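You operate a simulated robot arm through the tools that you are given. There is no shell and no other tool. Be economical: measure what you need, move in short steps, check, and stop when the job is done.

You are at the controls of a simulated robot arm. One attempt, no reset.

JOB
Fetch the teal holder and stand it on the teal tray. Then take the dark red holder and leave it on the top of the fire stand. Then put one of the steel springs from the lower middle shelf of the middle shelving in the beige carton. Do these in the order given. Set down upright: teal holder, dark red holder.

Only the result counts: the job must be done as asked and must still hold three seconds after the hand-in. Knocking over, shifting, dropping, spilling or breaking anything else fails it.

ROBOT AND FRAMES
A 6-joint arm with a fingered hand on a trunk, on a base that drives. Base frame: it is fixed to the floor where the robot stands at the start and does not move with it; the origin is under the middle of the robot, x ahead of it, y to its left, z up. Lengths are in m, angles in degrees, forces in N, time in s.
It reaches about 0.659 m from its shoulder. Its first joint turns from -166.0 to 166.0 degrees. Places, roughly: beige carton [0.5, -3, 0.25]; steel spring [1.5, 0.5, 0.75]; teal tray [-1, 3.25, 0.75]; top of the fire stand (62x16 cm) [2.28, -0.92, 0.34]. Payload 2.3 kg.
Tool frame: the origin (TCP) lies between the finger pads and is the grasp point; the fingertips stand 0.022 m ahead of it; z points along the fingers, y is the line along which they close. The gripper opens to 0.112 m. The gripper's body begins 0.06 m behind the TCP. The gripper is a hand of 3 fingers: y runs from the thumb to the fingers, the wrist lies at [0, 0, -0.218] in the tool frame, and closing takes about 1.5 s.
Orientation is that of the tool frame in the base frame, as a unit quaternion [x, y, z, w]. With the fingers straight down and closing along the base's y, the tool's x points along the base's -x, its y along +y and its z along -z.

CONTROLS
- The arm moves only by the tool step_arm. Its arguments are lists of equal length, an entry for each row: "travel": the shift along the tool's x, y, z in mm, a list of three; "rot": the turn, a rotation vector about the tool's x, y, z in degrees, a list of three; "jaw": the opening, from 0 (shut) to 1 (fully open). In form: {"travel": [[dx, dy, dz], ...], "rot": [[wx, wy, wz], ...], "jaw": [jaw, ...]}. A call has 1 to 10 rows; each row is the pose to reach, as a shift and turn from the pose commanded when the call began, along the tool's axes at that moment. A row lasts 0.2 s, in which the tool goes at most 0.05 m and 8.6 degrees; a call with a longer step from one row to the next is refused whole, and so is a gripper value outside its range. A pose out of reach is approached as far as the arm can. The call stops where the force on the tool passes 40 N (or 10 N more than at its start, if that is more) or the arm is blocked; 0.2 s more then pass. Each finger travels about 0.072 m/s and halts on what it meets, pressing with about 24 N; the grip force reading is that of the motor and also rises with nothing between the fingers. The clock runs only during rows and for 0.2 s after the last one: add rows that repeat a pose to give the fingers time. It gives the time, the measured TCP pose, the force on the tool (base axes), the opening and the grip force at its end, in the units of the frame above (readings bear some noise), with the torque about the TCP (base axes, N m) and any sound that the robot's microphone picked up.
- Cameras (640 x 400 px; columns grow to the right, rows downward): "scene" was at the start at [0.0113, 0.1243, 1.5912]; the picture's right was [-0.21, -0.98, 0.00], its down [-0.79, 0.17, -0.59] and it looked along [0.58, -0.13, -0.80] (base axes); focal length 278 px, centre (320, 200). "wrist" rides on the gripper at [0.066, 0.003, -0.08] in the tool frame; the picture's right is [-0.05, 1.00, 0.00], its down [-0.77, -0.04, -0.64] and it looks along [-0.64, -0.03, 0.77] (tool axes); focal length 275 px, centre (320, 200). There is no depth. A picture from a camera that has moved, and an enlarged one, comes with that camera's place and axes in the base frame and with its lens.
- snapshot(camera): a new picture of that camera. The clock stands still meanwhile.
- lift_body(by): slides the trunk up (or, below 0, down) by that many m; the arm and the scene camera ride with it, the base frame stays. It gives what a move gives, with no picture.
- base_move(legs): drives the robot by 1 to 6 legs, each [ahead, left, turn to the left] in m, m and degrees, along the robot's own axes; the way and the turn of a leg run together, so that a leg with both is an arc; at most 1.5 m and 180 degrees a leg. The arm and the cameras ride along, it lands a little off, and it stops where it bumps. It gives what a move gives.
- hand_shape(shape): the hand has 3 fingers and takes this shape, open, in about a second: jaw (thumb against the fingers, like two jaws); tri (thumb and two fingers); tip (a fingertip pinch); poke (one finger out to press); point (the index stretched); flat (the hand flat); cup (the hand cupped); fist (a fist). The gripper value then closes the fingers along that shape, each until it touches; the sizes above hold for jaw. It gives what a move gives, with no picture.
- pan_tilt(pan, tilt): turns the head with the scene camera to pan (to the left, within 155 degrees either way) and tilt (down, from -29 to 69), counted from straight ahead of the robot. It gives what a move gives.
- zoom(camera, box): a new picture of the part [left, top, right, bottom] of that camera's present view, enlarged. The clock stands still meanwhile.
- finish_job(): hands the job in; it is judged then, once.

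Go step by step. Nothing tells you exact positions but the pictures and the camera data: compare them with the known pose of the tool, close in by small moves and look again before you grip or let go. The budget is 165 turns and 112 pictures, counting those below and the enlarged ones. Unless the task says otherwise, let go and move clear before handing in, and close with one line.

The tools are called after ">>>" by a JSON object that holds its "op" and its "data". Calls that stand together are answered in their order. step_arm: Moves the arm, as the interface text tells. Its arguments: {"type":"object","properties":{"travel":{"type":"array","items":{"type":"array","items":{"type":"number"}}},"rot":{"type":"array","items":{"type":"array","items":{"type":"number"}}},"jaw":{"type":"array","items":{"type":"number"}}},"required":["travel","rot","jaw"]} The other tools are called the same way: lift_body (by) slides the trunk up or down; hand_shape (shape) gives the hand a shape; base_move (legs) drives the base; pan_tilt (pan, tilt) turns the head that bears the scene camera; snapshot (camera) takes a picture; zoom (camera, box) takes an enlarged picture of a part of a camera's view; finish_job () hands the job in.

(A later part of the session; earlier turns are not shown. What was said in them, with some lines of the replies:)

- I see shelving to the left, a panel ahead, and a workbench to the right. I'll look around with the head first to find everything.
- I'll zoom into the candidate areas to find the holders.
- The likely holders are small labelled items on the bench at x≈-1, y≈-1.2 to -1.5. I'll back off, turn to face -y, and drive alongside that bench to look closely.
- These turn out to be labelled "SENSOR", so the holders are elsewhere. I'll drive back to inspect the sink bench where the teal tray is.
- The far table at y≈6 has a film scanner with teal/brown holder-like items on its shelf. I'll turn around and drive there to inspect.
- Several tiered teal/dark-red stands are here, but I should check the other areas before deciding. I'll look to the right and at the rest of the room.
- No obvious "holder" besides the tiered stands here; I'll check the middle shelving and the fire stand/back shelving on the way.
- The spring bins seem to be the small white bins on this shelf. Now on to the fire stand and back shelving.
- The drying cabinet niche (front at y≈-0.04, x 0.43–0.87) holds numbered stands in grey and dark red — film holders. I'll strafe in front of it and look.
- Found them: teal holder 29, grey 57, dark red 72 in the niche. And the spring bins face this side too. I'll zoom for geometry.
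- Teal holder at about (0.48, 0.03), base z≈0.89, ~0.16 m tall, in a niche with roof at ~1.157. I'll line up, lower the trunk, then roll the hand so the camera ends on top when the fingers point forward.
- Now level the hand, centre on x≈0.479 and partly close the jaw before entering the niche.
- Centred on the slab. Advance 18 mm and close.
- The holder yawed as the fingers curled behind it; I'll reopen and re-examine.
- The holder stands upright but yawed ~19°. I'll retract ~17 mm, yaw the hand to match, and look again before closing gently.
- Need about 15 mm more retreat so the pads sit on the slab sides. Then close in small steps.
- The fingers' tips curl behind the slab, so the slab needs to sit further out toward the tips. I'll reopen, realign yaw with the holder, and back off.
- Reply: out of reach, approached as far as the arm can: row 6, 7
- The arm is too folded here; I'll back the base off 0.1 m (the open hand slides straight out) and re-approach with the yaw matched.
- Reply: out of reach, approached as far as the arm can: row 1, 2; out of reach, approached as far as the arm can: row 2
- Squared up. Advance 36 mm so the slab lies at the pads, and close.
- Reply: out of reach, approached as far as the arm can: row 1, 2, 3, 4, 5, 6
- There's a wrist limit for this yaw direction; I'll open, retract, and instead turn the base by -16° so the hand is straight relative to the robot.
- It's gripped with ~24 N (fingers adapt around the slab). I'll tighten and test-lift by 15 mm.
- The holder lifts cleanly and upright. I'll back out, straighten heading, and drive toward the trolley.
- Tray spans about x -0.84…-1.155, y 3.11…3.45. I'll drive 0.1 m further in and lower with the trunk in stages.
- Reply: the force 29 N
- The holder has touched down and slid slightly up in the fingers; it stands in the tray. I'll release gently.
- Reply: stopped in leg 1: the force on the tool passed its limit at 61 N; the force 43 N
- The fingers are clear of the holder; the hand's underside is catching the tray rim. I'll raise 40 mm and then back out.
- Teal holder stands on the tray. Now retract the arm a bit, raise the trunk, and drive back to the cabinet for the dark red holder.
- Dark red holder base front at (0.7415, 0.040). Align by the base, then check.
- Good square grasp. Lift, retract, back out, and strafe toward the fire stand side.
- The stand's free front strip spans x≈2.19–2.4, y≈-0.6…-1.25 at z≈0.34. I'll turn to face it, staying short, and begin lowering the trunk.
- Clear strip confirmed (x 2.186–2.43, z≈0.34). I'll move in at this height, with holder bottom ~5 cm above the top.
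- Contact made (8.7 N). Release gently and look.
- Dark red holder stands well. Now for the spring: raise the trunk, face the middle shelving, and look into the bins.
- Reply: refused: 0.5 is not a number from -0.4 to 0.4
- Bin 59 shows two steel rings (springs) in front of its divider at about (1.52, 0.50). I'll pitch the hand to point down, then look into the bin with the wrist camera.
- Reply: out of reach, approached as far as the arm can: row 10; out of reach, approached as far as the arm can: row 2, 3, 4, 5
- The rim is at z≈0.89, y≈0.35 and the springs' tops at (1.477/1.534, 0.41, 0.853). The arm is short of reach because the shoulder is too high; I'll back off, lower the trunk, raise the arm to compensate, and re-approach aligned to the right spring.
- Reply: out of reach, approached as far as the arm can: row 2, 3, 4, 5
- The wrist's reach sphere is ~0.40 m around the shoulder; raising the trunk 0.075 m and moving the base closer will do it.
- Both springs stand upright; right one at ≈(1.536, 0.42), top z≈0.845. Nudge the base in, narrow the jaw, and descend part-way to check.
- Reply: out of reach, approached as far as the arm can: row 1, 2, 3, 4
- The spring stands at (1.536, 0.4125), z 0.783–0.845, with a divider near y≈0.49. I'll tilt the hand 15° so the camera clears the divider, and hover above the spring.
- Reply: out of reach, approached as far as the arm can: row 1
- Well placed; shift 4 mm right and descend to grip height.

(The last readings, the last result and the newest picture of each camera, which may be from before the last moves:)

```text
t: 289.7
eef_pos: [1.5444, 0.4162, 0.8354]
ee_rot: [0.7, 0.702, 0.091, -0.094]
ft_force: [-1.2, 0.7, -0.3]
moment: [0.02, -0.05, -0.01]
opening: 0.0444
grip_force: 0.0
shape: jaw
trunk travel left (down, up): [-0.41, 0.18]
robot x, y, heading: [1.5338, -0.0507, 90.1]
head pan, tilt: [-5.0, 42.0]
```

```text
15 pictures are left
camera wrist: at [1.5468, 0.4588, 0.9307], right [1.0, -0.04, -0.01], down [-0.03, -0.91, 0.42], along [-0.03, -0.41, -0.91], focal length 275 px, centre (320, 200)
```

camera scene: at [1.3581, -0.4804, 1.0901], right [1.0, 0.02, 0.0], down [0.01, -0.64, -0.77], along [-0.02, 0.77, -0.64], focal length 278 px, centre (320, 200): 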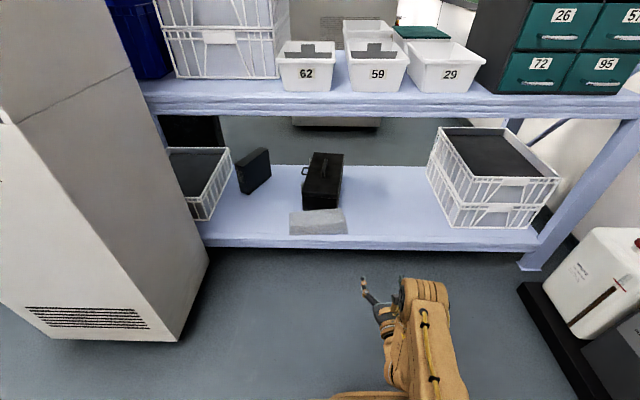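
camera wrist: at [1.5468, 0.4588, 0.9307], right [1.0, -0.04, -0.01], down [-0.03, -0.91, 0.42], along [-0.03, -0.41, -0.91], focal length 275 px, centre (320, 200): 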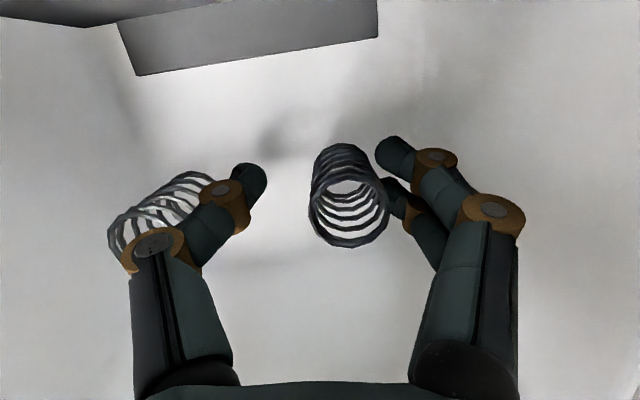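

>>> {"op": "step_arm", "data": {"travel": [[0, 4, 0], [0, 8, 0], [0, 8, 0]], "rot": [[0, 0, 0], [0, 0, 0], [0, 0, 0]], "jaw": [0.4, 0.4, 0.4]}}

>>> {"op": "snapshot", "data": {"camera": "wrist"}}

```text
t: 290.5
eef_pos: [1.5526, 0.4154, 0.8358]
ee_rot: [0.7, 0.702, 0.091, -0.094]
ft_force: [-0.8, -0.4, -0.6]
moment: [0.01, -0.04, 0.0]
opening: 0.0444
grip_force: 0.0
shape: jaw
trunk travel left (down, up): [-0.41, 0.18]
robot x, y, heading: [1.5401, -0.0541, 90.1]
head pan, tilt: [-5.0, 42.0]
```

```text
14 pictures are left
camera wrist: at [1.5553, 0.4574, 0.9312], right [1.0, -0.04, -0.01], down [-0.03, -0.91, 0.42], along [-0.03, -0.41, -0.91], focal length 275 px, centre (320, 200)
```

wrist: 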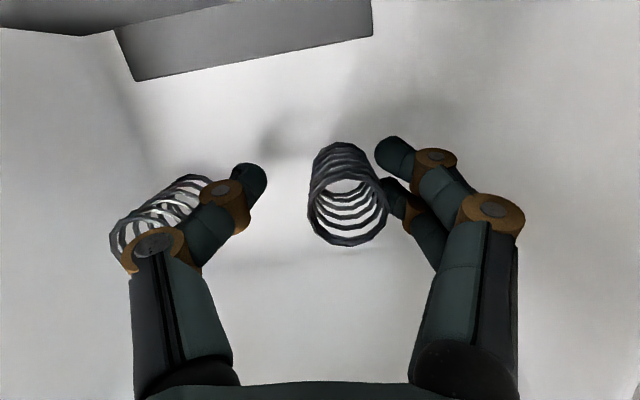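

The image hardly changed while I moved right: my knuckles at the rim have dragged bin 59 along by roughly 1–2 cm. I'll raise above the springs but with fingers just inside the rim and check the bin gaps before nudging it back.

>>> {"op": "step_arm", "data": {"travel": [[5, 0, -17], [9, -2, -34], [13.6, -4, -51], [13.6, -30, -51], [13.6, -50, -51]], "rot": [[0, 0, 0], [0, 0, 0], [0, 0, 0], [0, 0, 0], [0, 0, 0]], "jaw": [0.4, 0.4, 0.4, 0.4, 0.4]}}

>>> {"op": "zoom", "data": {"camera": "scene", "box": [200, 200, 460, 400]}}

```text
t: 291.7
eef_pos: [1.5016, 0.4158, 0.8882]
ee_rot: [0.7, 0.702, 0.092, -0.093]
ft_force: [0.3, 0.1, 0.1]
moment: [0.02, -0.02, 0.01]
opening: 0.0446
grip_force: 0.1
shape: jaw
trunk travel left (down, up): [-0.41, 0.18]
robot x, y, heading: [1.5331, -0.0525, 90.2]
head pan, tilt: [-5.0, 42.0]
```

```text
2.00 times, centred on (330, 300) of scene
camera zoom: at [1.4014, -0.0305, 1.4921], right [1.0, -0.08, 0.0], down [-0.06, -0.67, -0.74], along [0.06, 0.74, -0.67], focal length 556 px, centre (300, 0)
```

zoom: 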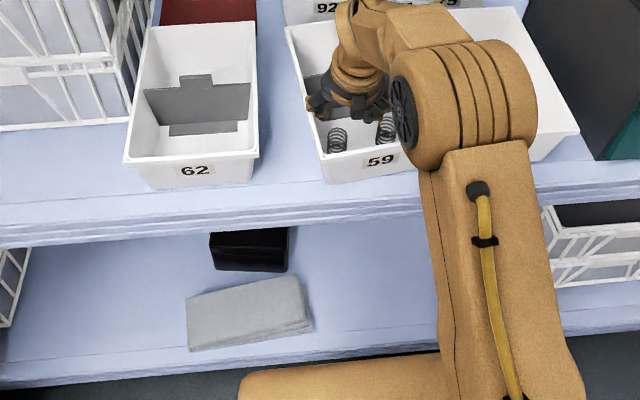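

Bin 59 has been dragged slightly (toward me and yawed ~6°); I'll take the spring first with a higher grip (palm above the rim) and then put the bin back square afterwards. Positioning over the right spring.

>>> {"op": "step_arm", "data": {"travel": [[1, 15, -4], [3, 30, -8], [3, 43, -8], [3, 43, -8]], "rot": [[0, 0, 0], [0, 0, 0], [0, 0, 0], [0, 0, 0]], "jaw": [0.4, 0.4, 0.4, 0.4]}}

>>> {"op": "snapshot", "data": {"camera": "wrist"}}

```text
t: 292.7
eef_pos: [1.5456, 0.4138, 0.8962]
ee_rot: [0.7, 0.702, 0.09, -0.094]
ft_force: [0.1, -0.7, -0.7]
moment: [0.0, 0.02, 0.02]
opening: 0.0444
grip_force: 0.1
shape: jaw
trunk travel left (down, up): [-0.41, 0.18]
robot x, y, heading: [1.5368, -0.0524, 90.4]
head pan, tilt: [-5.0, 42.0]
```

```text
12 pictures are left
camera wrist: at [1.5475, 0.4577, 0.9922], right [1.0, -0.04, -0.01], down [-0.03, -0.91, 0.42], along [-0.03, -0.41, -0.91], focal length 275 px, centre (320, 200)
```

wrist: 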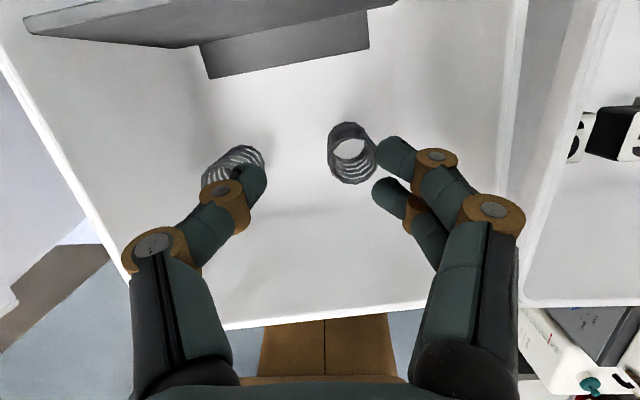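

>>> {"op": "step_arm", "data": {"travel": [[0, 8, 0], [0, 16, 0], [-4, 16, 15], [-8, 16, 30], [-11.5, 16, 43], [-11.5, 16, 43]], "rot": [[0, 0, 0], [0, 0, 0], [0, 0, 0], [0, 0, 0], [0, 0, 0], [0, 0, 0]], "jaw": [0.37, 0.37, 0.37, 0.37, 0.37, 0.37]}}

>>> {"op": "snapshot", "data": {"camera": "wrist"}}

```text
t: 294.1
eef_pos: [1.559, 0.4155, 0.8525]
ee_rot: [0.7, 0.702, 0.091, -0.094]
ft_force: [-1.3, 0.2, 0.0]
moment: [0.01, -0.05, 0.03]
opening: 0.0414
grip_force: 0.0
shape: jaw
trunk travel left (down, up): [-0.41, 0.18]
robot x, y, heading: [1.5381, -0.0517, 90.2]
head pan, tilt: [-5.0, 42.0]
```

```text
11 pictures are left
camera wrist: at [1.5627, 0.4575, 0.9475], right [1.0, -0.04, -0.01], down [-0.03, -0.91, 0.42], along [-0.03, -0.41, -0.91], focal length 275 px, centre (320, 200)
```

wrist: 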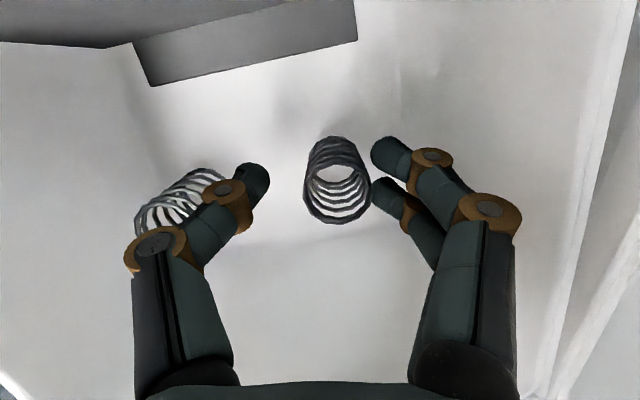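

Spring sits between thumb and fingers at pad height. Close.

>>> {"op": "step_arm", "data": {"travel": [[0, 2, 0], [0, 3, 0], [0, 3, 0], [0, 3, 0], [0, 3, 0], [0, 3, 0]], "rot": [[0, 0, 0], [0, 0, 0], [0, 0, 0], [0, 0, 0], [0, 0, 0], [0, 0, 0]], "jaw": [0.3, 0.25, 0.2, 0.1, 0.0, 0.0]}}

>>> {"op": "step_arm", "data": {"travel": [[5, 0, -19], [10, 0, -38], [18, 0, -67], [26, 0, -97]], "rot": [[0, 0, 0], [0, 0, 0], [0, 0, 0], [0, 0, 0]], "jaw": [0, 0, 0, 0]}}

>>> {"op": "snapshot", "data": {"camera": "wrist"}}

```text
t: 295.5
eef_pos: [1.564, 0.4163, 0.8516]
ee_rot: [0.7, 0.702, 0.091, -0.094]
ft_force: [0.3, 0.0, 1.1]
moment: [0.01, 0.0, -0.01]
opening: 0.0187
grip_force: 24.0
shape: jaw
trunk travel left (down, up): [-0.41, 0.18]
robot x, y, heading: [1.5351, -0.051, 90.4]
head pan, tilt: [-5.0, 42.0]
```

```text
t: 296.5
eef_pos: [1.5623, 0.4155, 0.9523]
ee_rot: [0.7, 0.702, 0.091, -0.094]
ft_force: [0.0, 0.3, 0.0]
moment: [-0.03, -0.02, -0.03]
opening: 0.0184
grip_force: 24.0
shape: jaw
trunk travel left (down, up): [-0.41, 0.18]
robot x, y, heading: [1.5336, -0.0525, 90.3]
head pan, tilt: [-5.0, 42.0]
```

```text
10 pictures are left
camera wrist: at [1.5648, 0.4571, 1.0488], right [1.0, -0.04, -0.01], down [-0.03, -0.91, 0.42], along [-0.03, -0.41, -0.91], focal length 275 px, centre (320, 200)
```

wrist: 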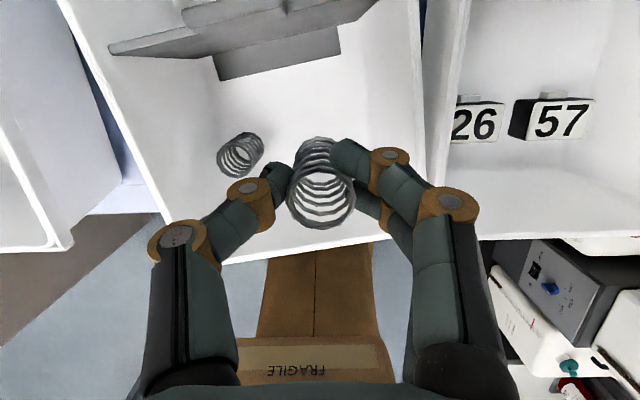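

Spring secured. Raise with the trunk so the spring clears the rim, then back away.

>>> {"op": "lift_body", "data": {"by": 0.06}}

>>> {"op": "base_move", "data": {"legs": [[-0.45, 0, 0]]}}

>>> {"op": "pan_tilt", "data": {"pan": 0, "tilt": 40}}

>>> {"op": "zoom", "data": {"camera": "scene", "box": [200, 70, 460, 270]}}

```text
t: 297.5
eef_pos: [1.5613, 0.4158, 1.0125]
ee_rot: [0.7, 0.702, 0.091, -0.093]
ft_force: [0.4, 0.3, -1.0]
moment: [0.0, 0.03, -0.02]
opening: 0.0182
grip_force: 23.8
shape: jaw
trunk travel left (down, up): [-0.47, 0.12]
robot x, y, heading: [1.5364, -0.0529, 90.1]
head pan, tilt: [-5.0, 42.0]
```

```text
t: 300.2
eef_pos: [1.5639, -0.0309, 1.0131]
ee_rot: [0.7, 0.702, 0.091, -0.094]
ft_force: [0.3, 0.4, 0.3]
moment: [-0.01, -0.01, 0.0]
opening: 0.0184
grip_force: 24.4
shape: jaw
trunk travel left (down, up): [-0.47, 0.12]
robot x, y, heading: [1.5398, -0.5008, 90.1]
head pan, tilt: [-5.0, 42.0]
```

```text
t: 300.9
eef_pos: [1.5648, -0.0291, 1.013]
ee_rot: [0.701, 0.701, 0.091, -0.094]
ft_force: [0.8, -0.1, -0.4]
moment: [0.01, 0.02, -0.03]
opening: 0.0184
grip_force: 23.9
shape: jaw
trunk travel left (down, up): [-0.47, 0.12]
robot x, y, heading: [1.5403, -0.4939, 90.2]
head pan, tilt: [0.0, 40.0]
```

```text
2.00 times, centred on (330, 170) of scene
camera zoom: at [1.3956, -0.4727, 1.5551], right [1.0, 0.0, 0.0], down [0.0, -0.64, -0.77], along [0.0, 0.77, -0.64], focal length 556 px, centre (300, 260)
```

zoom: 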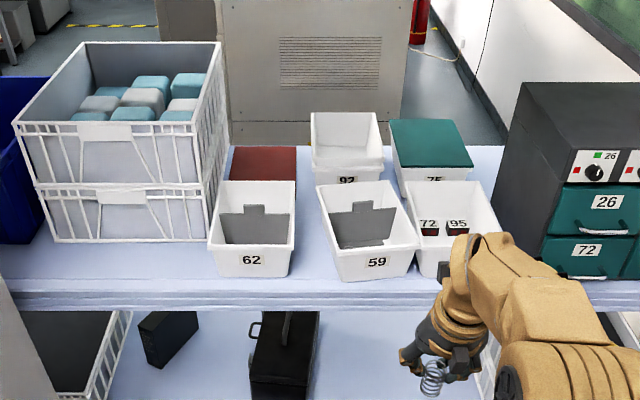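

Bin 59 needs about 2.5 cm and 9° of correction, which I'll do after delivering the spring. Now turn and drive around the table toward the carton.

>>> {"op": "base_move", "data": {"legs": [[0, 0, -180], [0, -1.5, 0], [0, -0.12, 0], [1.4, 0, 0]]}}

>>> {"op": "pan_tilt", "data": {"pan": 25, "tilt": 40}}

>>> {"op": "snapshot", "data": {"camera": "scene"}}

```text
t: 322.9
eef_pos: [-0.0966, -2.2778, 1.0125]
ee_rot: [-0.7, 0.703, -0.092, -0.091]
ft_force: [0.0, -0.7, -0.8]
moment: [0.0, 0.0, 0.0]
opening: 0.0183
grip_force: 24.0
shape: jaw
trunk travel left (down, up): [-0.47, 0.12]
robot x, y, heading: [-0.0647, -1.8066, -90.2]
head pan, tilt: [0.0, 40.0]
```

```text
t: 323.8
eef_pos: [-0.0959, -2.2788, 1.0131]
ee_rot: [-0.7, 0.702, -0.093, -0.092]
ft_force: [-0.2, 0.6, 0.0]
moment: [0.0, -0.04, 0.01]
opening: 0.0182
grip_force: 23.8
shape: jaw
trunk travel left (down, up): [-0.47, 0.12]
robot x, y, heading: [-0.0677, -1.8087, -90.3]
head pan, tilt: [25.0, 40.0]
```

```text
8 pictures are left
camera scene: at [0.1089, -1.8295, 1.5551], right [-0.91, -0.42, 0.0], down [-0.27, 0.58, -0.77], along [0.32, -0.7, -0.64], focal length 278 px, centre (320, 200)
```

scene: 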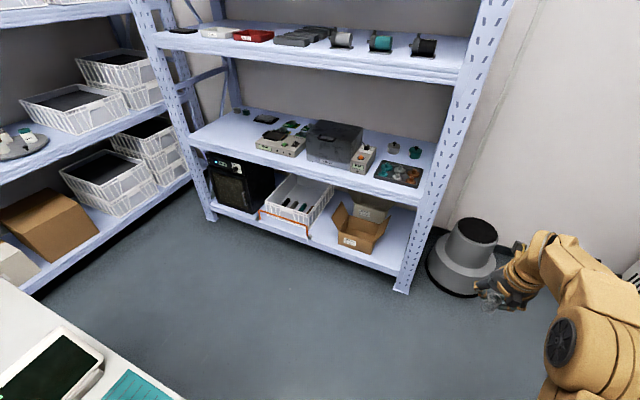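

Carton at roughly (0.4, -3.05), top ~0.3, under a shelf at z≈0.66. I'll go round the table's end, lower, and tilt the hand to 45° to reach in under the shelf.

>>> {"op": "base_move", "data": {"legs": [[0.45, 0, 0.3], [0, 0.49, 0]]}}

>>> {"op": "lift_body", "data": {"by": -0.4}}

>>> {"op": "lift_body", "data": {"by": -0.065}}

>>> {"op": "step_arm", "data": {"travel": [[-10, 0, 25], [-20, 0, 50], [-30, 0, 75], [-40, 0, 100], [-45, 0, 130]], "rot": [[0, 6, 0], [0, 12, 0], [0, 18, 0], [0, 24, 0], [0, 30, 0]], "jaw": [0, 0, 0, 0, 0]}}

>>> {"op": "snapshot", "data": {"camera": "wrist"}}

```text
t: 329.0
eef_pos: [0.3926, -2.7293, 1.0125]
ee_rot: [0.703, -0.699, 0.093, 0.091]
ft_force: [-0.2, -1.1, -0.1]
moment: [-0.02, -0.03, 0.03]
opening: 0.0182
grip_force: 24.1
shape: jaw
trunk travel left (down, up): [-0.47, 0.12]
robot x, y, heading: [0.4168, -2.2619, -89.7]
head pan, tilt: [25.0, 40.0]
```

```text
t: 332.8
eef_pos: [0.3935, -2.7291, 0.6132]
ee_rot: [0.704, -0.698, 0.095, 0.09]
ft_force: [-0.3, 0.8, 0.0]
moment: [0.04, -0.01, -0.01]
opening: 0.0182
grip_force: 23.8
shape: jaw
trunk travel left (down, up): [-0.07, 0.52]
robot x, y, heading: [0.4171, -2.2665, -89.5]
head pan, tilt: [25.0, 40.0]
```

```text
t: 333.8
eef_pos: [0.3937, -2.7284, 0.548]
ee_rot: [0.703, -0.699, 0.094, 0.091]
ft_force: [0.1, 0.2, 0.8]
moment: [0.02, 0.01, 0.0]
opening: 0.018
grip_force: 23.9
shape: jaw
trunk travel left (down, up): [-0.005, 0.585]
robot x, y, heading: [0.416, -2.2602, -89.3]
head pan, tilt: [25.0, 40.0]
```

```text
t: 335.0
eef_pos: [0.394, -2.7209, 0.4087]
ee_rot: [0.655, -0.653, 0.272, 0.267]
ft_force: [-0.1, -0.3, 1.0]
moment: [0.02, -0.01, 0.0]
opening: 0.0179
grip_force: 24.1
shape: jaw
out of reach, approached as far as the arm can: row 3, 4
trunk travel left (down, up): [-0.005, 0.585]
robot x, y, heading: [0.4175, -2.2607, -89.4]
head pan, tilt: [25.0, 40.0]
```

```text
7 pictures are left
camera wrist: at [0.39, -2.7119, 0.5139], right [-1.0, 0.03, -0.04], down [0.03, 1.0, -0.09], along [0.04, -0.09, -1.0], focal length 275 px, centre (320, 200)
```

wrist: 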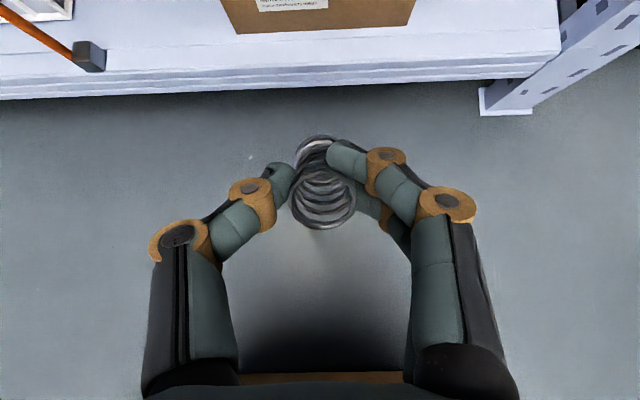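

Carton is centred at x≈0.39, front at y≈-2.97 — well aligned. Raise slightly and move in.

>>> {"op": "step_arm", "data": {"travel": [[12, 0, -12], [24, 0, -24]], "rot": [[0, 0, 0], [0, 0, 0]], "jaw": [0, 0]}}

>>> {"op": "base_move", "data": {"legs": [[0.2, 0, 0]]}}

>>> {"op": "snapshot", "data": {"camera": "wrist"}}

```text
t: 335.6
eef_pos: [0.3925, -2.7225, 0.4451]
ee_rot: [0.656, -0.651, 0.271, 0.268]
ft_force: [0.1, 1.1, -0.9]
moment: [0.02, -0.01, 0.0]
opening: 0.0176
grip_force: 24.1
shape: jaw
trunk travel left (down, up): [-0.005, 0.585]
robot x, y, heading: [0.4188, -2.2597, -89.6]
head pan, tilt: [25.0, 40.0]
```

```text
t: 337.2
eef_pos: [0.3964, -2.9213, 0.4458]
ee_rot: [0.656, -0.651, 0.272, 0.269]
ft_force: [0.1, -0.6, -0.3]
moment: [0.03, 0.02, -0.02]
opening: 0.0179
grip_force: 24.2
shape: jaw
trunk travel left (down, up): [-0.005, 0.585]
robot x, y, heading: [0.418, -2.4595, -89.5]
head pan, tilt: [25.0, 40.0]
```

```text
6 pictures are left
camera wrist: at [0.3922, -2.9114, 0.549], right [-1.0, 0.02, -0.04], down [0.03, 1.0, -0.09], along [0.03, -0.1, -0.99], focal length 275 px, centre (320, 200)
```

wrist: 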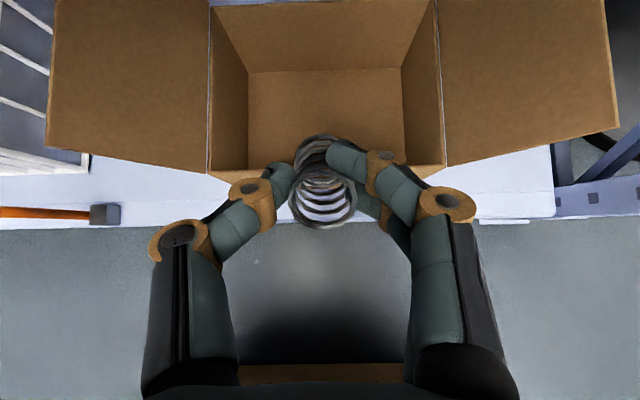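

Interior spans x 0.29–0.50, y -2.96…-3.11, rim z≈0.30. Advance 80 mm and lower into it.

>>> {"op": "step_arm", "data": {"travel": [[28, 0, 28], [57, 0, 57], [40, 0, 74], [20, 0, 94], [0, 0, 114], [-20, 0, 134]], "rot": [[0, 0, 0], [0, 0, 0], [0, 0, 0], [0, 0, 0], [0, 0, 0], [0, 0, 0]], "jaw": [0, 0, 0, 0, 0, 0]}}

>>> {"op": "snapshot", "data": {"camera": "wrist"}}

```text
t: 338.6
eef_pos: [0.3952, -3.0016, 0.3368]
ee_rot: [0.657, -0.65, 0.273, 0.269]
ft_force: [0.2, 0.3, 0.3]
moment: [0.02, 0.01, 0.01]
opening: 0.0176
grip_force: 23.8
shape: jaw
trunk travel left (down, up): [-0.005, 0.585]
robot x, y, heading: [0.4188, -2.4603, -89.4]
head pan, tilt: [25.0, 40.0]
```

```text
5 pictures are left
camera wrist: at [0.391, -2.9926, 0.4405], right [-1.0, 0.02, -0.04], down [0.03, 1.0, -0.09], along [0.03, -0.1, -0.99], focal length 275 px, centre (320, 200)
```

wrist: 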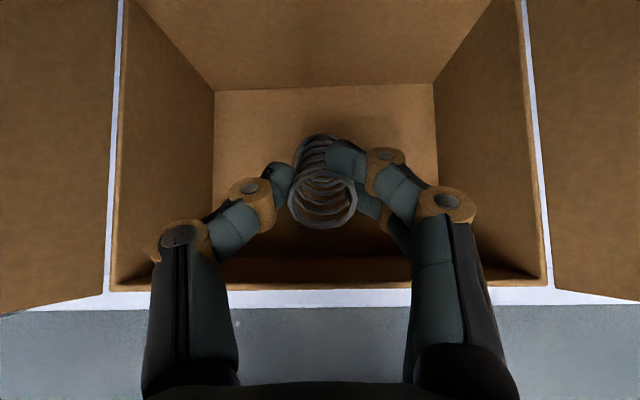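

Spring is within the carton. Lower slightly more and release.

>>> {"op": "step_arm", "data": {"travel": [[-2, 0, 16], [-3.5, 0, 32], [-3.5, 0, 32], [-3.5, 0, 32], [-3.5, 0, 32], [-3.5, 0, 32], [-3.5, 0, 32], [-3.5, 0, 32]], "rot": [[0, 0, 0], [0, 0, 0], [0, 0, 0], [0, 0, 0], [0, 0, 0], [0, 0, 0], [0, 0, 0], [0, 0, 0]], "jaw": [0, 0, 0.15, 0.3, 0.4, 0.5, 0.5, 0.5]}}

>>> {"op": "step_arm", "data": {"travel": [[20, 0, -20], [45, 0, -45], [75, 0, -75], [85, 0, -85]], "rot": [[0, 0, 0], [0, 0, 0], [0, 0, 0], [0, 0, 0]], "jaw": [0.5, 0.5, 0.5, 0.5]}}

>>> {"op": "snapshot", "data": {"camera": "wrist"}}

```text
t: 340.4
eef_pos: [0.3966, -3.0219, 0.3109]
ee_rot: [0.656, -0.65, 0.273, 0.269]
ft_force: [-0.1, 0.4, -0.2]
moment: [-0.04, 0.0, -0.03]
opening: 0.0554
grip_force: 0.0
shape: jaw
trunk travel left (down, up): [-0.005, 0.585]
robot x, y, heading: [0.4201, -2.4618, -89.3]
head pan, tilt: [25.0, 40.0]
```

```text
t: 341.4
eef_pos: [0.3974, -3.0219, 0.4312]
ee_rot: [0.657, -0.65, 0.273, 0.268]
ft_force: [-0.1, -1.3, 0.2]
moment: [-0.02, -0.05, 0.03]
opening: 0.0553
grip_force: 0.1
shape: jaw
trunk travel left (down, up): [-0.005, 0.585]
robot x, y, heading: [0.419, -2.462, -89.5]
head pan, tilt: [25.0, 40.0]
```

```text
4 pictures are left
camera wrist: at [0.3925, -3.0127, 0.535], right [-1.0, 0.02, -0.04], down [0.03, 1.0, -0.09], along [0.03, -0.1, -0.99], focal length 275 px, centre (320, 200)
```

wrist: 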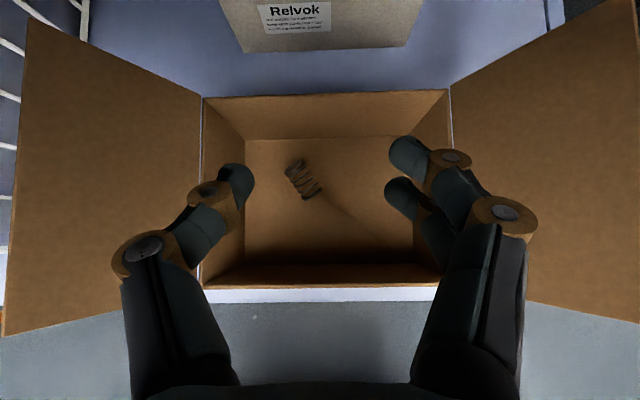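

The spring lies in the carton. Now I'll retract and go back to straighten bin 59 that I nudged.

>>> {"op": "step_arm", "data": {"travel": [[-20, 0, -30], [-45, 0, -60], [-65, 0, -85], [-80, 0, -105]], "rot": [[0, 0, 0], [0, 0, 0], [0, 0, 0], [0, 0, 0]], "jaw": [0.5, 0.5, 0.5, 0.5]}}

>>> {"op": "base_move", "data": {"legs": [[-0.17, 0, 0], [0, -0.49, 0]]}}

>>> {"op": "lift_body", "data": {"by": 0.4}}

>>> {"op": "base_move", "data": {"legs": [[-1.5, 0, -0.5], [-0.25, 0, 0], [0, 1.5, 0], [0, 0.12, 0]]}}

```text
t: 342.4
eef_pos: [0.3961, -2.8917, 0.4475]
ee_rot: [0.656, -0.65, 0.273, 0.268]
ft_force: [-0.2, -0.1, 0.3]
moment: [0.02, 0.0, 0.0]
opening: 0.0554
grip_force: 0.1
shape: jaw
trunk travel left (down, up): [-0.005, 0.585]
robot x, y, heading: [0.4166, -2.4614, -88.9]
head pan, tilt: [25.0, 40.0]
```

```text
t: 346.4
eef_pos: [-0.1067, -2.7257, 0.4467]
ee_rot: [0.655, -0.651, 0.273, 0.269]
ft_force: [0.0, -1.1, 0.4]
moment: [0.03, -0.03, -0.02]
opening: 0.0554
grip_force: 0.2
shape: jaw
trunk travel left (down, up): [-0.005, 0.585]
robot x, y, heading: [-0.0805, -2.2932, -89.4]
head pan, tilt: [25.0, 40.0]
```

```text
t: 350.3
eef_pos: [-0.1073, -2.7271, 0.8471]
ee_rot: [0.655, -0.652, 0.272, 0.269]
ft_force: [-0.4, 0.4, -0.1]
moment: [-0.01, 0.02, 0.0]
opening: 0.0556
grip_force: 0.0
shape: jaw
trunk travel left (down, up): [-0.405, 0.185]
robot x, y, heading: [-0.0836, -2.2943, -89.6]
head pan, tilt: [25.0, 40.0]
```

```text
t: 367.1
eef_pos: [1.4686, -0.9813, 0.8468]
ee_rot: [-0.632, 0.674, -0.263, -0.279]
ft_force: [0.2, -0.1, -0.5]
moment: [-0.01, 0.0, -0.01]
opening: 0.0554
grip_force: 0.0
shape: jaw
trunk travel left (down, up): [-0.405, 0.185]
robot x, y, heading: [1.5209, -0.5496, -93.7]
head pan, tilt: [25.0, 40.0]
```

>>> {"op": "base_move", "data": {"legs": [[0, 0, 180], [0, 0, 3.7]]}}

>>> {"op": "step_arm", "data": {"travel": [[10, 0, -10], [20, 0, -20], [38, 0, -38], [60, 0, -55]], "rot": [[0, -7.5, 0], [0, -15, 0], [0, -22.5, 0], [0, -30, 0]], "jaw": [0.3, 0, 0, 0]}}

```text
t: 375.2
eef_pos: [1.5782, -0.1263, 0.8472]
ee_rot: [0.676, 0.631, 0.278, -0.262]
ft_force: [0.2, -0.7, -0.2]
moment: [0.01, -0.01, 0.02]
opening: 0.0555
grip_force: 0.0
shape: jaw
trunk travel left (down, up): [-0.405, 0.185]
robot x, y, heading: [1.5251, -0.548, 86.0]
head pan, tilt: [25.0, 40.0]
```

```text
t: 376.2
eef_pos: [1.577, -0.1245, 0.9287]
ee_rot: [0.724, 0.677, 0.094, -0.09]
ft_force: [0.2, -0.6, 1.5]
moment: [-0.03, 0.0, 0.03]
opening: 0.0001
grip_force: 24.3
shape: jaw
out of reach, approached as far as the arm can: row 2, 3
trunk travel left (down, up): [-0.405, 0.185]
robot x, y, heading: [1.5205, -0.5547, 85.8]
head pan, tilt: [25.0, 40.0]
```

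>>> {"op": "base_move", "data": {"legs": [[0, 0.045, 4.2]]}}

>>> {"op": "lift_body", "data": {"by": 0.04}}

>>> {"op": "step_arm", "data": {"travel": [[19, 0, 5], [38, 0, 10], [58, 0, 15]], "rot": [[0, 0, 0], [0, 0, 0], [0, 0, 0]], "jaw": [0, 0, 0]}}

>>> {"op": "base_move", "data": {"legs": [[0.35, 0, 0]]}}

```text
t: 377.1
eef_pos: [1.4992, -0.1199, 0.9273]
ee_rot: [0.699, 0.703, 0.091, -0.093]
ft_force: [0.0, 0.7, 0.4]
moment: [0.03, -0.04, 0.0]
opening: 0.0
grip_force: 24.3
shape: jaw
trunk travel left (down, up): [-0.405, 0.185]
robot x, y, heading: [1.4745, -0.5508, 90.4]
head pan, tilt: [25.0, 40.0]
```

```text
t: 377.9
eef_pos: [1.4989, -0.1198, 0.966]
ee_rot: [0.699, 0.703, 0.09, -0.093]
ft_force: [0.8, 0.3, 0.4]
moment: [-0.01, -0.02, -0.01]
opening: 0.0
grip_force: 23.8
shape: jaw
trunk travel left (down, up): [-0.445, 0.145]
robot x, y, heading: [1.4758, -0.5478, 90.4]
head pan, tilt: [25.0, 40.0]
```

```text
t: 378.7
eef_pos: [1.5007, -0.0596, 0.9674]
ee_rot: [0.699, 0.703, 0.09, -0.093]
ft_force: [-0.1, 0.8, 0.4]
moment: [-0.04, 0.06, 0.0]
opening: 0.0003
grip_force: 23.9
shape: jaw
trunk travel left (down, up): [-0.445, 0.145]
robot x, y, heading: [1.4766, -0.5499, 90.4]
head pan, tilt: [25.0, 40.0]
```

```text
t: 381.0
eef_pos: [1.4953, 0.299, 0.968]
ee_rot: [0.699, 0.703, 0.091, -0.093]
ft_force: [-0.1, -0.2, -0.1]
moment: [-0.04, 0.0, 0.02]
opening: 0.0
grip_force: 23.5
shape: jaw
trunk travel left (down, up): [-0.445, 0.145]
robot x, y, heading: [1.4729, -0.1915, 90.3]
head pan, tilt: [25.0, 40.0]
```

>>> {"op": "base_move", "data": {"legs": [[0.141, 0, 0]]}}

>>> {"op": "step_arm", "data": {"travel": [[-6, 0, 23], [-12, 0, 46], [-18.6, 0, 69], [-18.6, -10, 69], [-18.6, -20, 69], [-18.6, -28, 69], [-18.6, -36, 69]], "rot": [[0, 0, 0], [0, 0, 0], [0, 0, 0], [0, 0, 0], [0, 0, 0], [0, 0, 0], [0, 0, 0]], "jaw": [0, 0, 0, 0, 0, 0, 0]}}

>>> {"op": "pan_tilt", "data": {"pan": -5, "tilt": 60}}

>>> {"op": "snapshot", "data": {"camera": "scene"}}

```text
t: 382.3
eef_pos: [1.4937, 0.4417, 0.9663]
ee_rot: [0.698, 0.704, 0.09, -0.094]
ft_force: [-0.3, -0.4, -0.1]
moment: [-0.03, -0.02, 0.03]
opening: 0.0002
grip_force: 24.3
shape: jaw
trunk travel left (down, up): [-0.445, 0.145]
robot x, y, heading: [1.4692, -0.0521, 90.6]
head pan, tilt: [25.0, 40.0]
```

```text
t: 383.9
eef_pos: [1.4581, 0.4402, 0.8944]
ee_rot: [0.698, 0.704, 0.091, -0.094]
ft_force: [1.1, 0.7, -0.2]
moment: [0.02, -0.01, 0.01]
opening: 0.0
grip_force: 23.9
shape: jaw
trunk travel left (down, up): [-0.445, 0.145]
robot x, y, heading: [1.468, -0.0496, 90.4]
head pan, tilt: [25.0, 40.0]
```

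```text
t: 384.9
eef_pos: [1.4575, 0.439, 0.8955]
ee_rot: [0.698, 0.704, 0.091, -0.094]
ft_force: [0.2, 0.8, 0.2]
moment: [-0.04, 0.0, -0.01]
opening: 0.0
grip_force: 24.3
shape: jaw
trunk travel left (down, up): [-0.445, 0.145]
robot x, y, heading: [1.4713, -0.0508, 90.5]
head pan, tilt: [-5.0, 60.0]
```

```text
3 pictures are left
camera scene: at [1.3363, -0.0463, 1.5034], right [1.0, -0.08, 0.0], down [-0.07, -0.86, -0.5], along [0.04, 0.5, -0.87], focal length 278 px, centre (320, 200)
```

scene: 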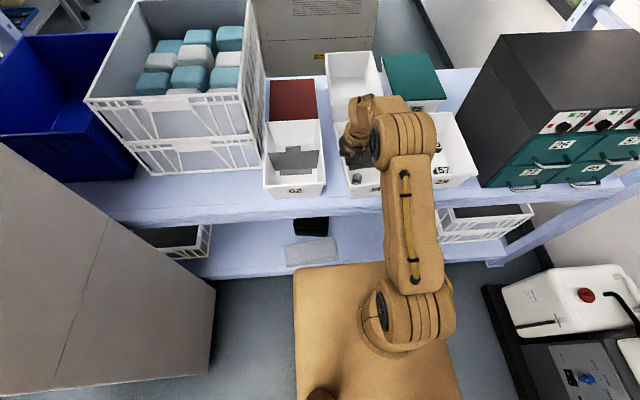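

Most of it is corrected; the front still needs ~1 cm to the left. I'll push again slightly nearer the front.

>>> {"op": "step_arm", "data": {"travel": [[0, 8, 0], [-19, 8, -5], [-38.6, 8, -10.4], [-38.6, 0, -10.4], [-38.6, -6, -10.4], [-38.6, -10, -10.4], [-38.6, -10, -10.4]], "rot": [[0, 0, 0], [0, 0, 0], [0, 0, 0], [0, 0, 0], [0, 0, 0], [0, 0, 0], [0, 0, 0]], "jaw": [0, 0, 0, 0, 0, 0, 0]}}

>>> {"op": "zoom", "data": {"camera": "scene", "box": [260, 90, 460, 215]}}

```text
t: 386.5
eef_pos: [1.4465, 0.3992, 0.8951]
ee_rot: [0.698, 0.704, 0.091, -0.095]
ft_force: [1.1, 0.1, -0.3]
moment: [0.01, -0.02, 0.03]
opening: 0.0
grip_force: 24.5
shape: jaw
trunk travel left (down, up): [-0.445, 0.145]
robot x, y, heading: [1.4722, -0.0494, 90.5]
head pan, tilt: [-5.0, 60.0]
```

```text
3.20 times, centred on (360, 152) of scene
camera zoom: at [1.3364, -0.0463, 1.5034], right [1.0, -0.08, 0.0], down [-0.07, -0.86, -0.5], along [0.04, 0.5, -0.87], focal length 889 px, centre (192, 352)
```

zoom: 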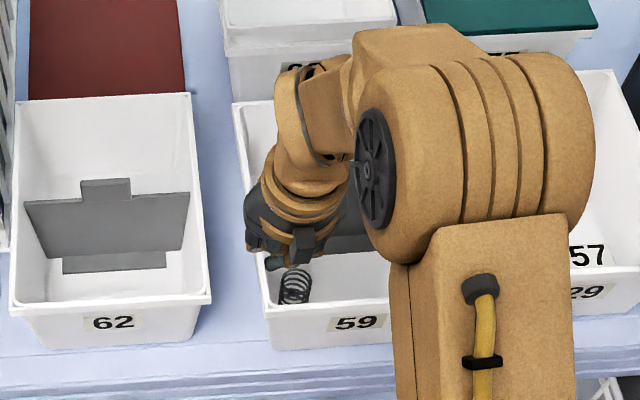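

Bin 59 is back square at its original gap. Move off the wall, raise, and back away for a final check.

>>> {"op": "step_arm", "data": {"travel": [[0, 6, 0], [0, 14, 0], [6, 16, -23], [12, 16, -46], [20, 16, -72]], "rot": [[0, 0, 0], [0, 0, 0], [0, 0, 0], [0, 0, 0], [0, 0, 0]], "jaw": [0, 0, 0, 0, 0]}}

>>> {"op": "base_move", "data": {"legs": [[-0.45, 0, 0]]}}

>>> {"op": "pan_tilt", "data": {"pan": -5, "tilt": 42}}

>>> {"op": "zoom", "data": {"camera": "scene", "box": [230, 80, 450, 240]}}

```text
t: 387.7
eef_pos: [1.4623, 0.4008, 0.9712]
ee_rot: [0.698, 0.704, 0.09, -0.093]
ft_force: [0.8, -0.2, -1.3]
moment: [0.0, -0.01, 0.0]
opening: 0.0
grip_force: 23.3
shape: jaw
trunk travel left (down, up): [-0.445, 0.145]
robot x, y, heading: [1.4703, -0.0495, 90.5]
head pan, tilt: [-5.0, 60.0]
```

```text
t: 390.4
eef_pos: [1.4698, -0.0412, 0.9707]
ee_rot: [0.699, 0.703, 0.091, -0.094]
ft_force: [0.2, 0.3, -0.1]
moment: [0.02, -0.01, 0.0]
opening: 0.0
grip_force: 24.0
shape: jaw
trunk travel left (down, up): [-0.445, 0.145]
robot x, y, heading: [1.4768, -0.4923, 90.3]
head pan, tilt: [-5.0, 60.0]
```

```text
t: 391.2
eef_pos: [1.4698, -0.0395, 0.9701]
ee_rot: [0.699, 0.703, 0.09, -0.093]
ft_force: [-0.7, -0.4, -0.9]
moment: [0.01, 0.01, -0.03]
opening: 0.0001
grip_force: 23.8
shape: jaw
trunk travel left (down, up): [-0.445, 0.145]
robot x, y, heading: [1.4758, -0.4934, 90.3]
head pan, tilt: [-5.0, 42.0]
```

```text
2.50 times, centred on (340, 160) of scene
camera zoom: at [1.3413, -0.4706, 1.5271], right [1.0, -0.08, 0.0], down [-0.05, -0.67, -0.74], along [0.06, 0.74, -0.67], focal length 695 px, centre (270, 300)
```

zoom: 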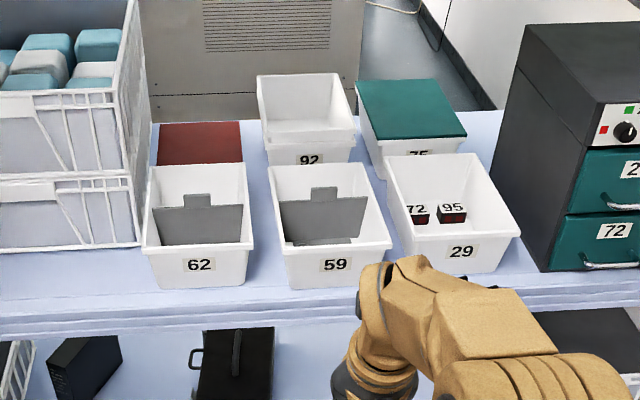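

Bin 59 is back in line with its neighbours and nothing around it looks disturbed. The teal holder, dark red holder and spring are all placed, and the hand is empty and clear, so I'm handing in.

>>> {"op": "finish_job", "data": {}}

```text
The job is handed in.
```

I put the teal holder upright on the teal tray, then the dark red holder upright on the top of the fire stand, then one steel spring in the beige carton; I dragged spring bin 59 about 2.5 cm while taking the spring and pushed it back to within about a centimetre of its original place.
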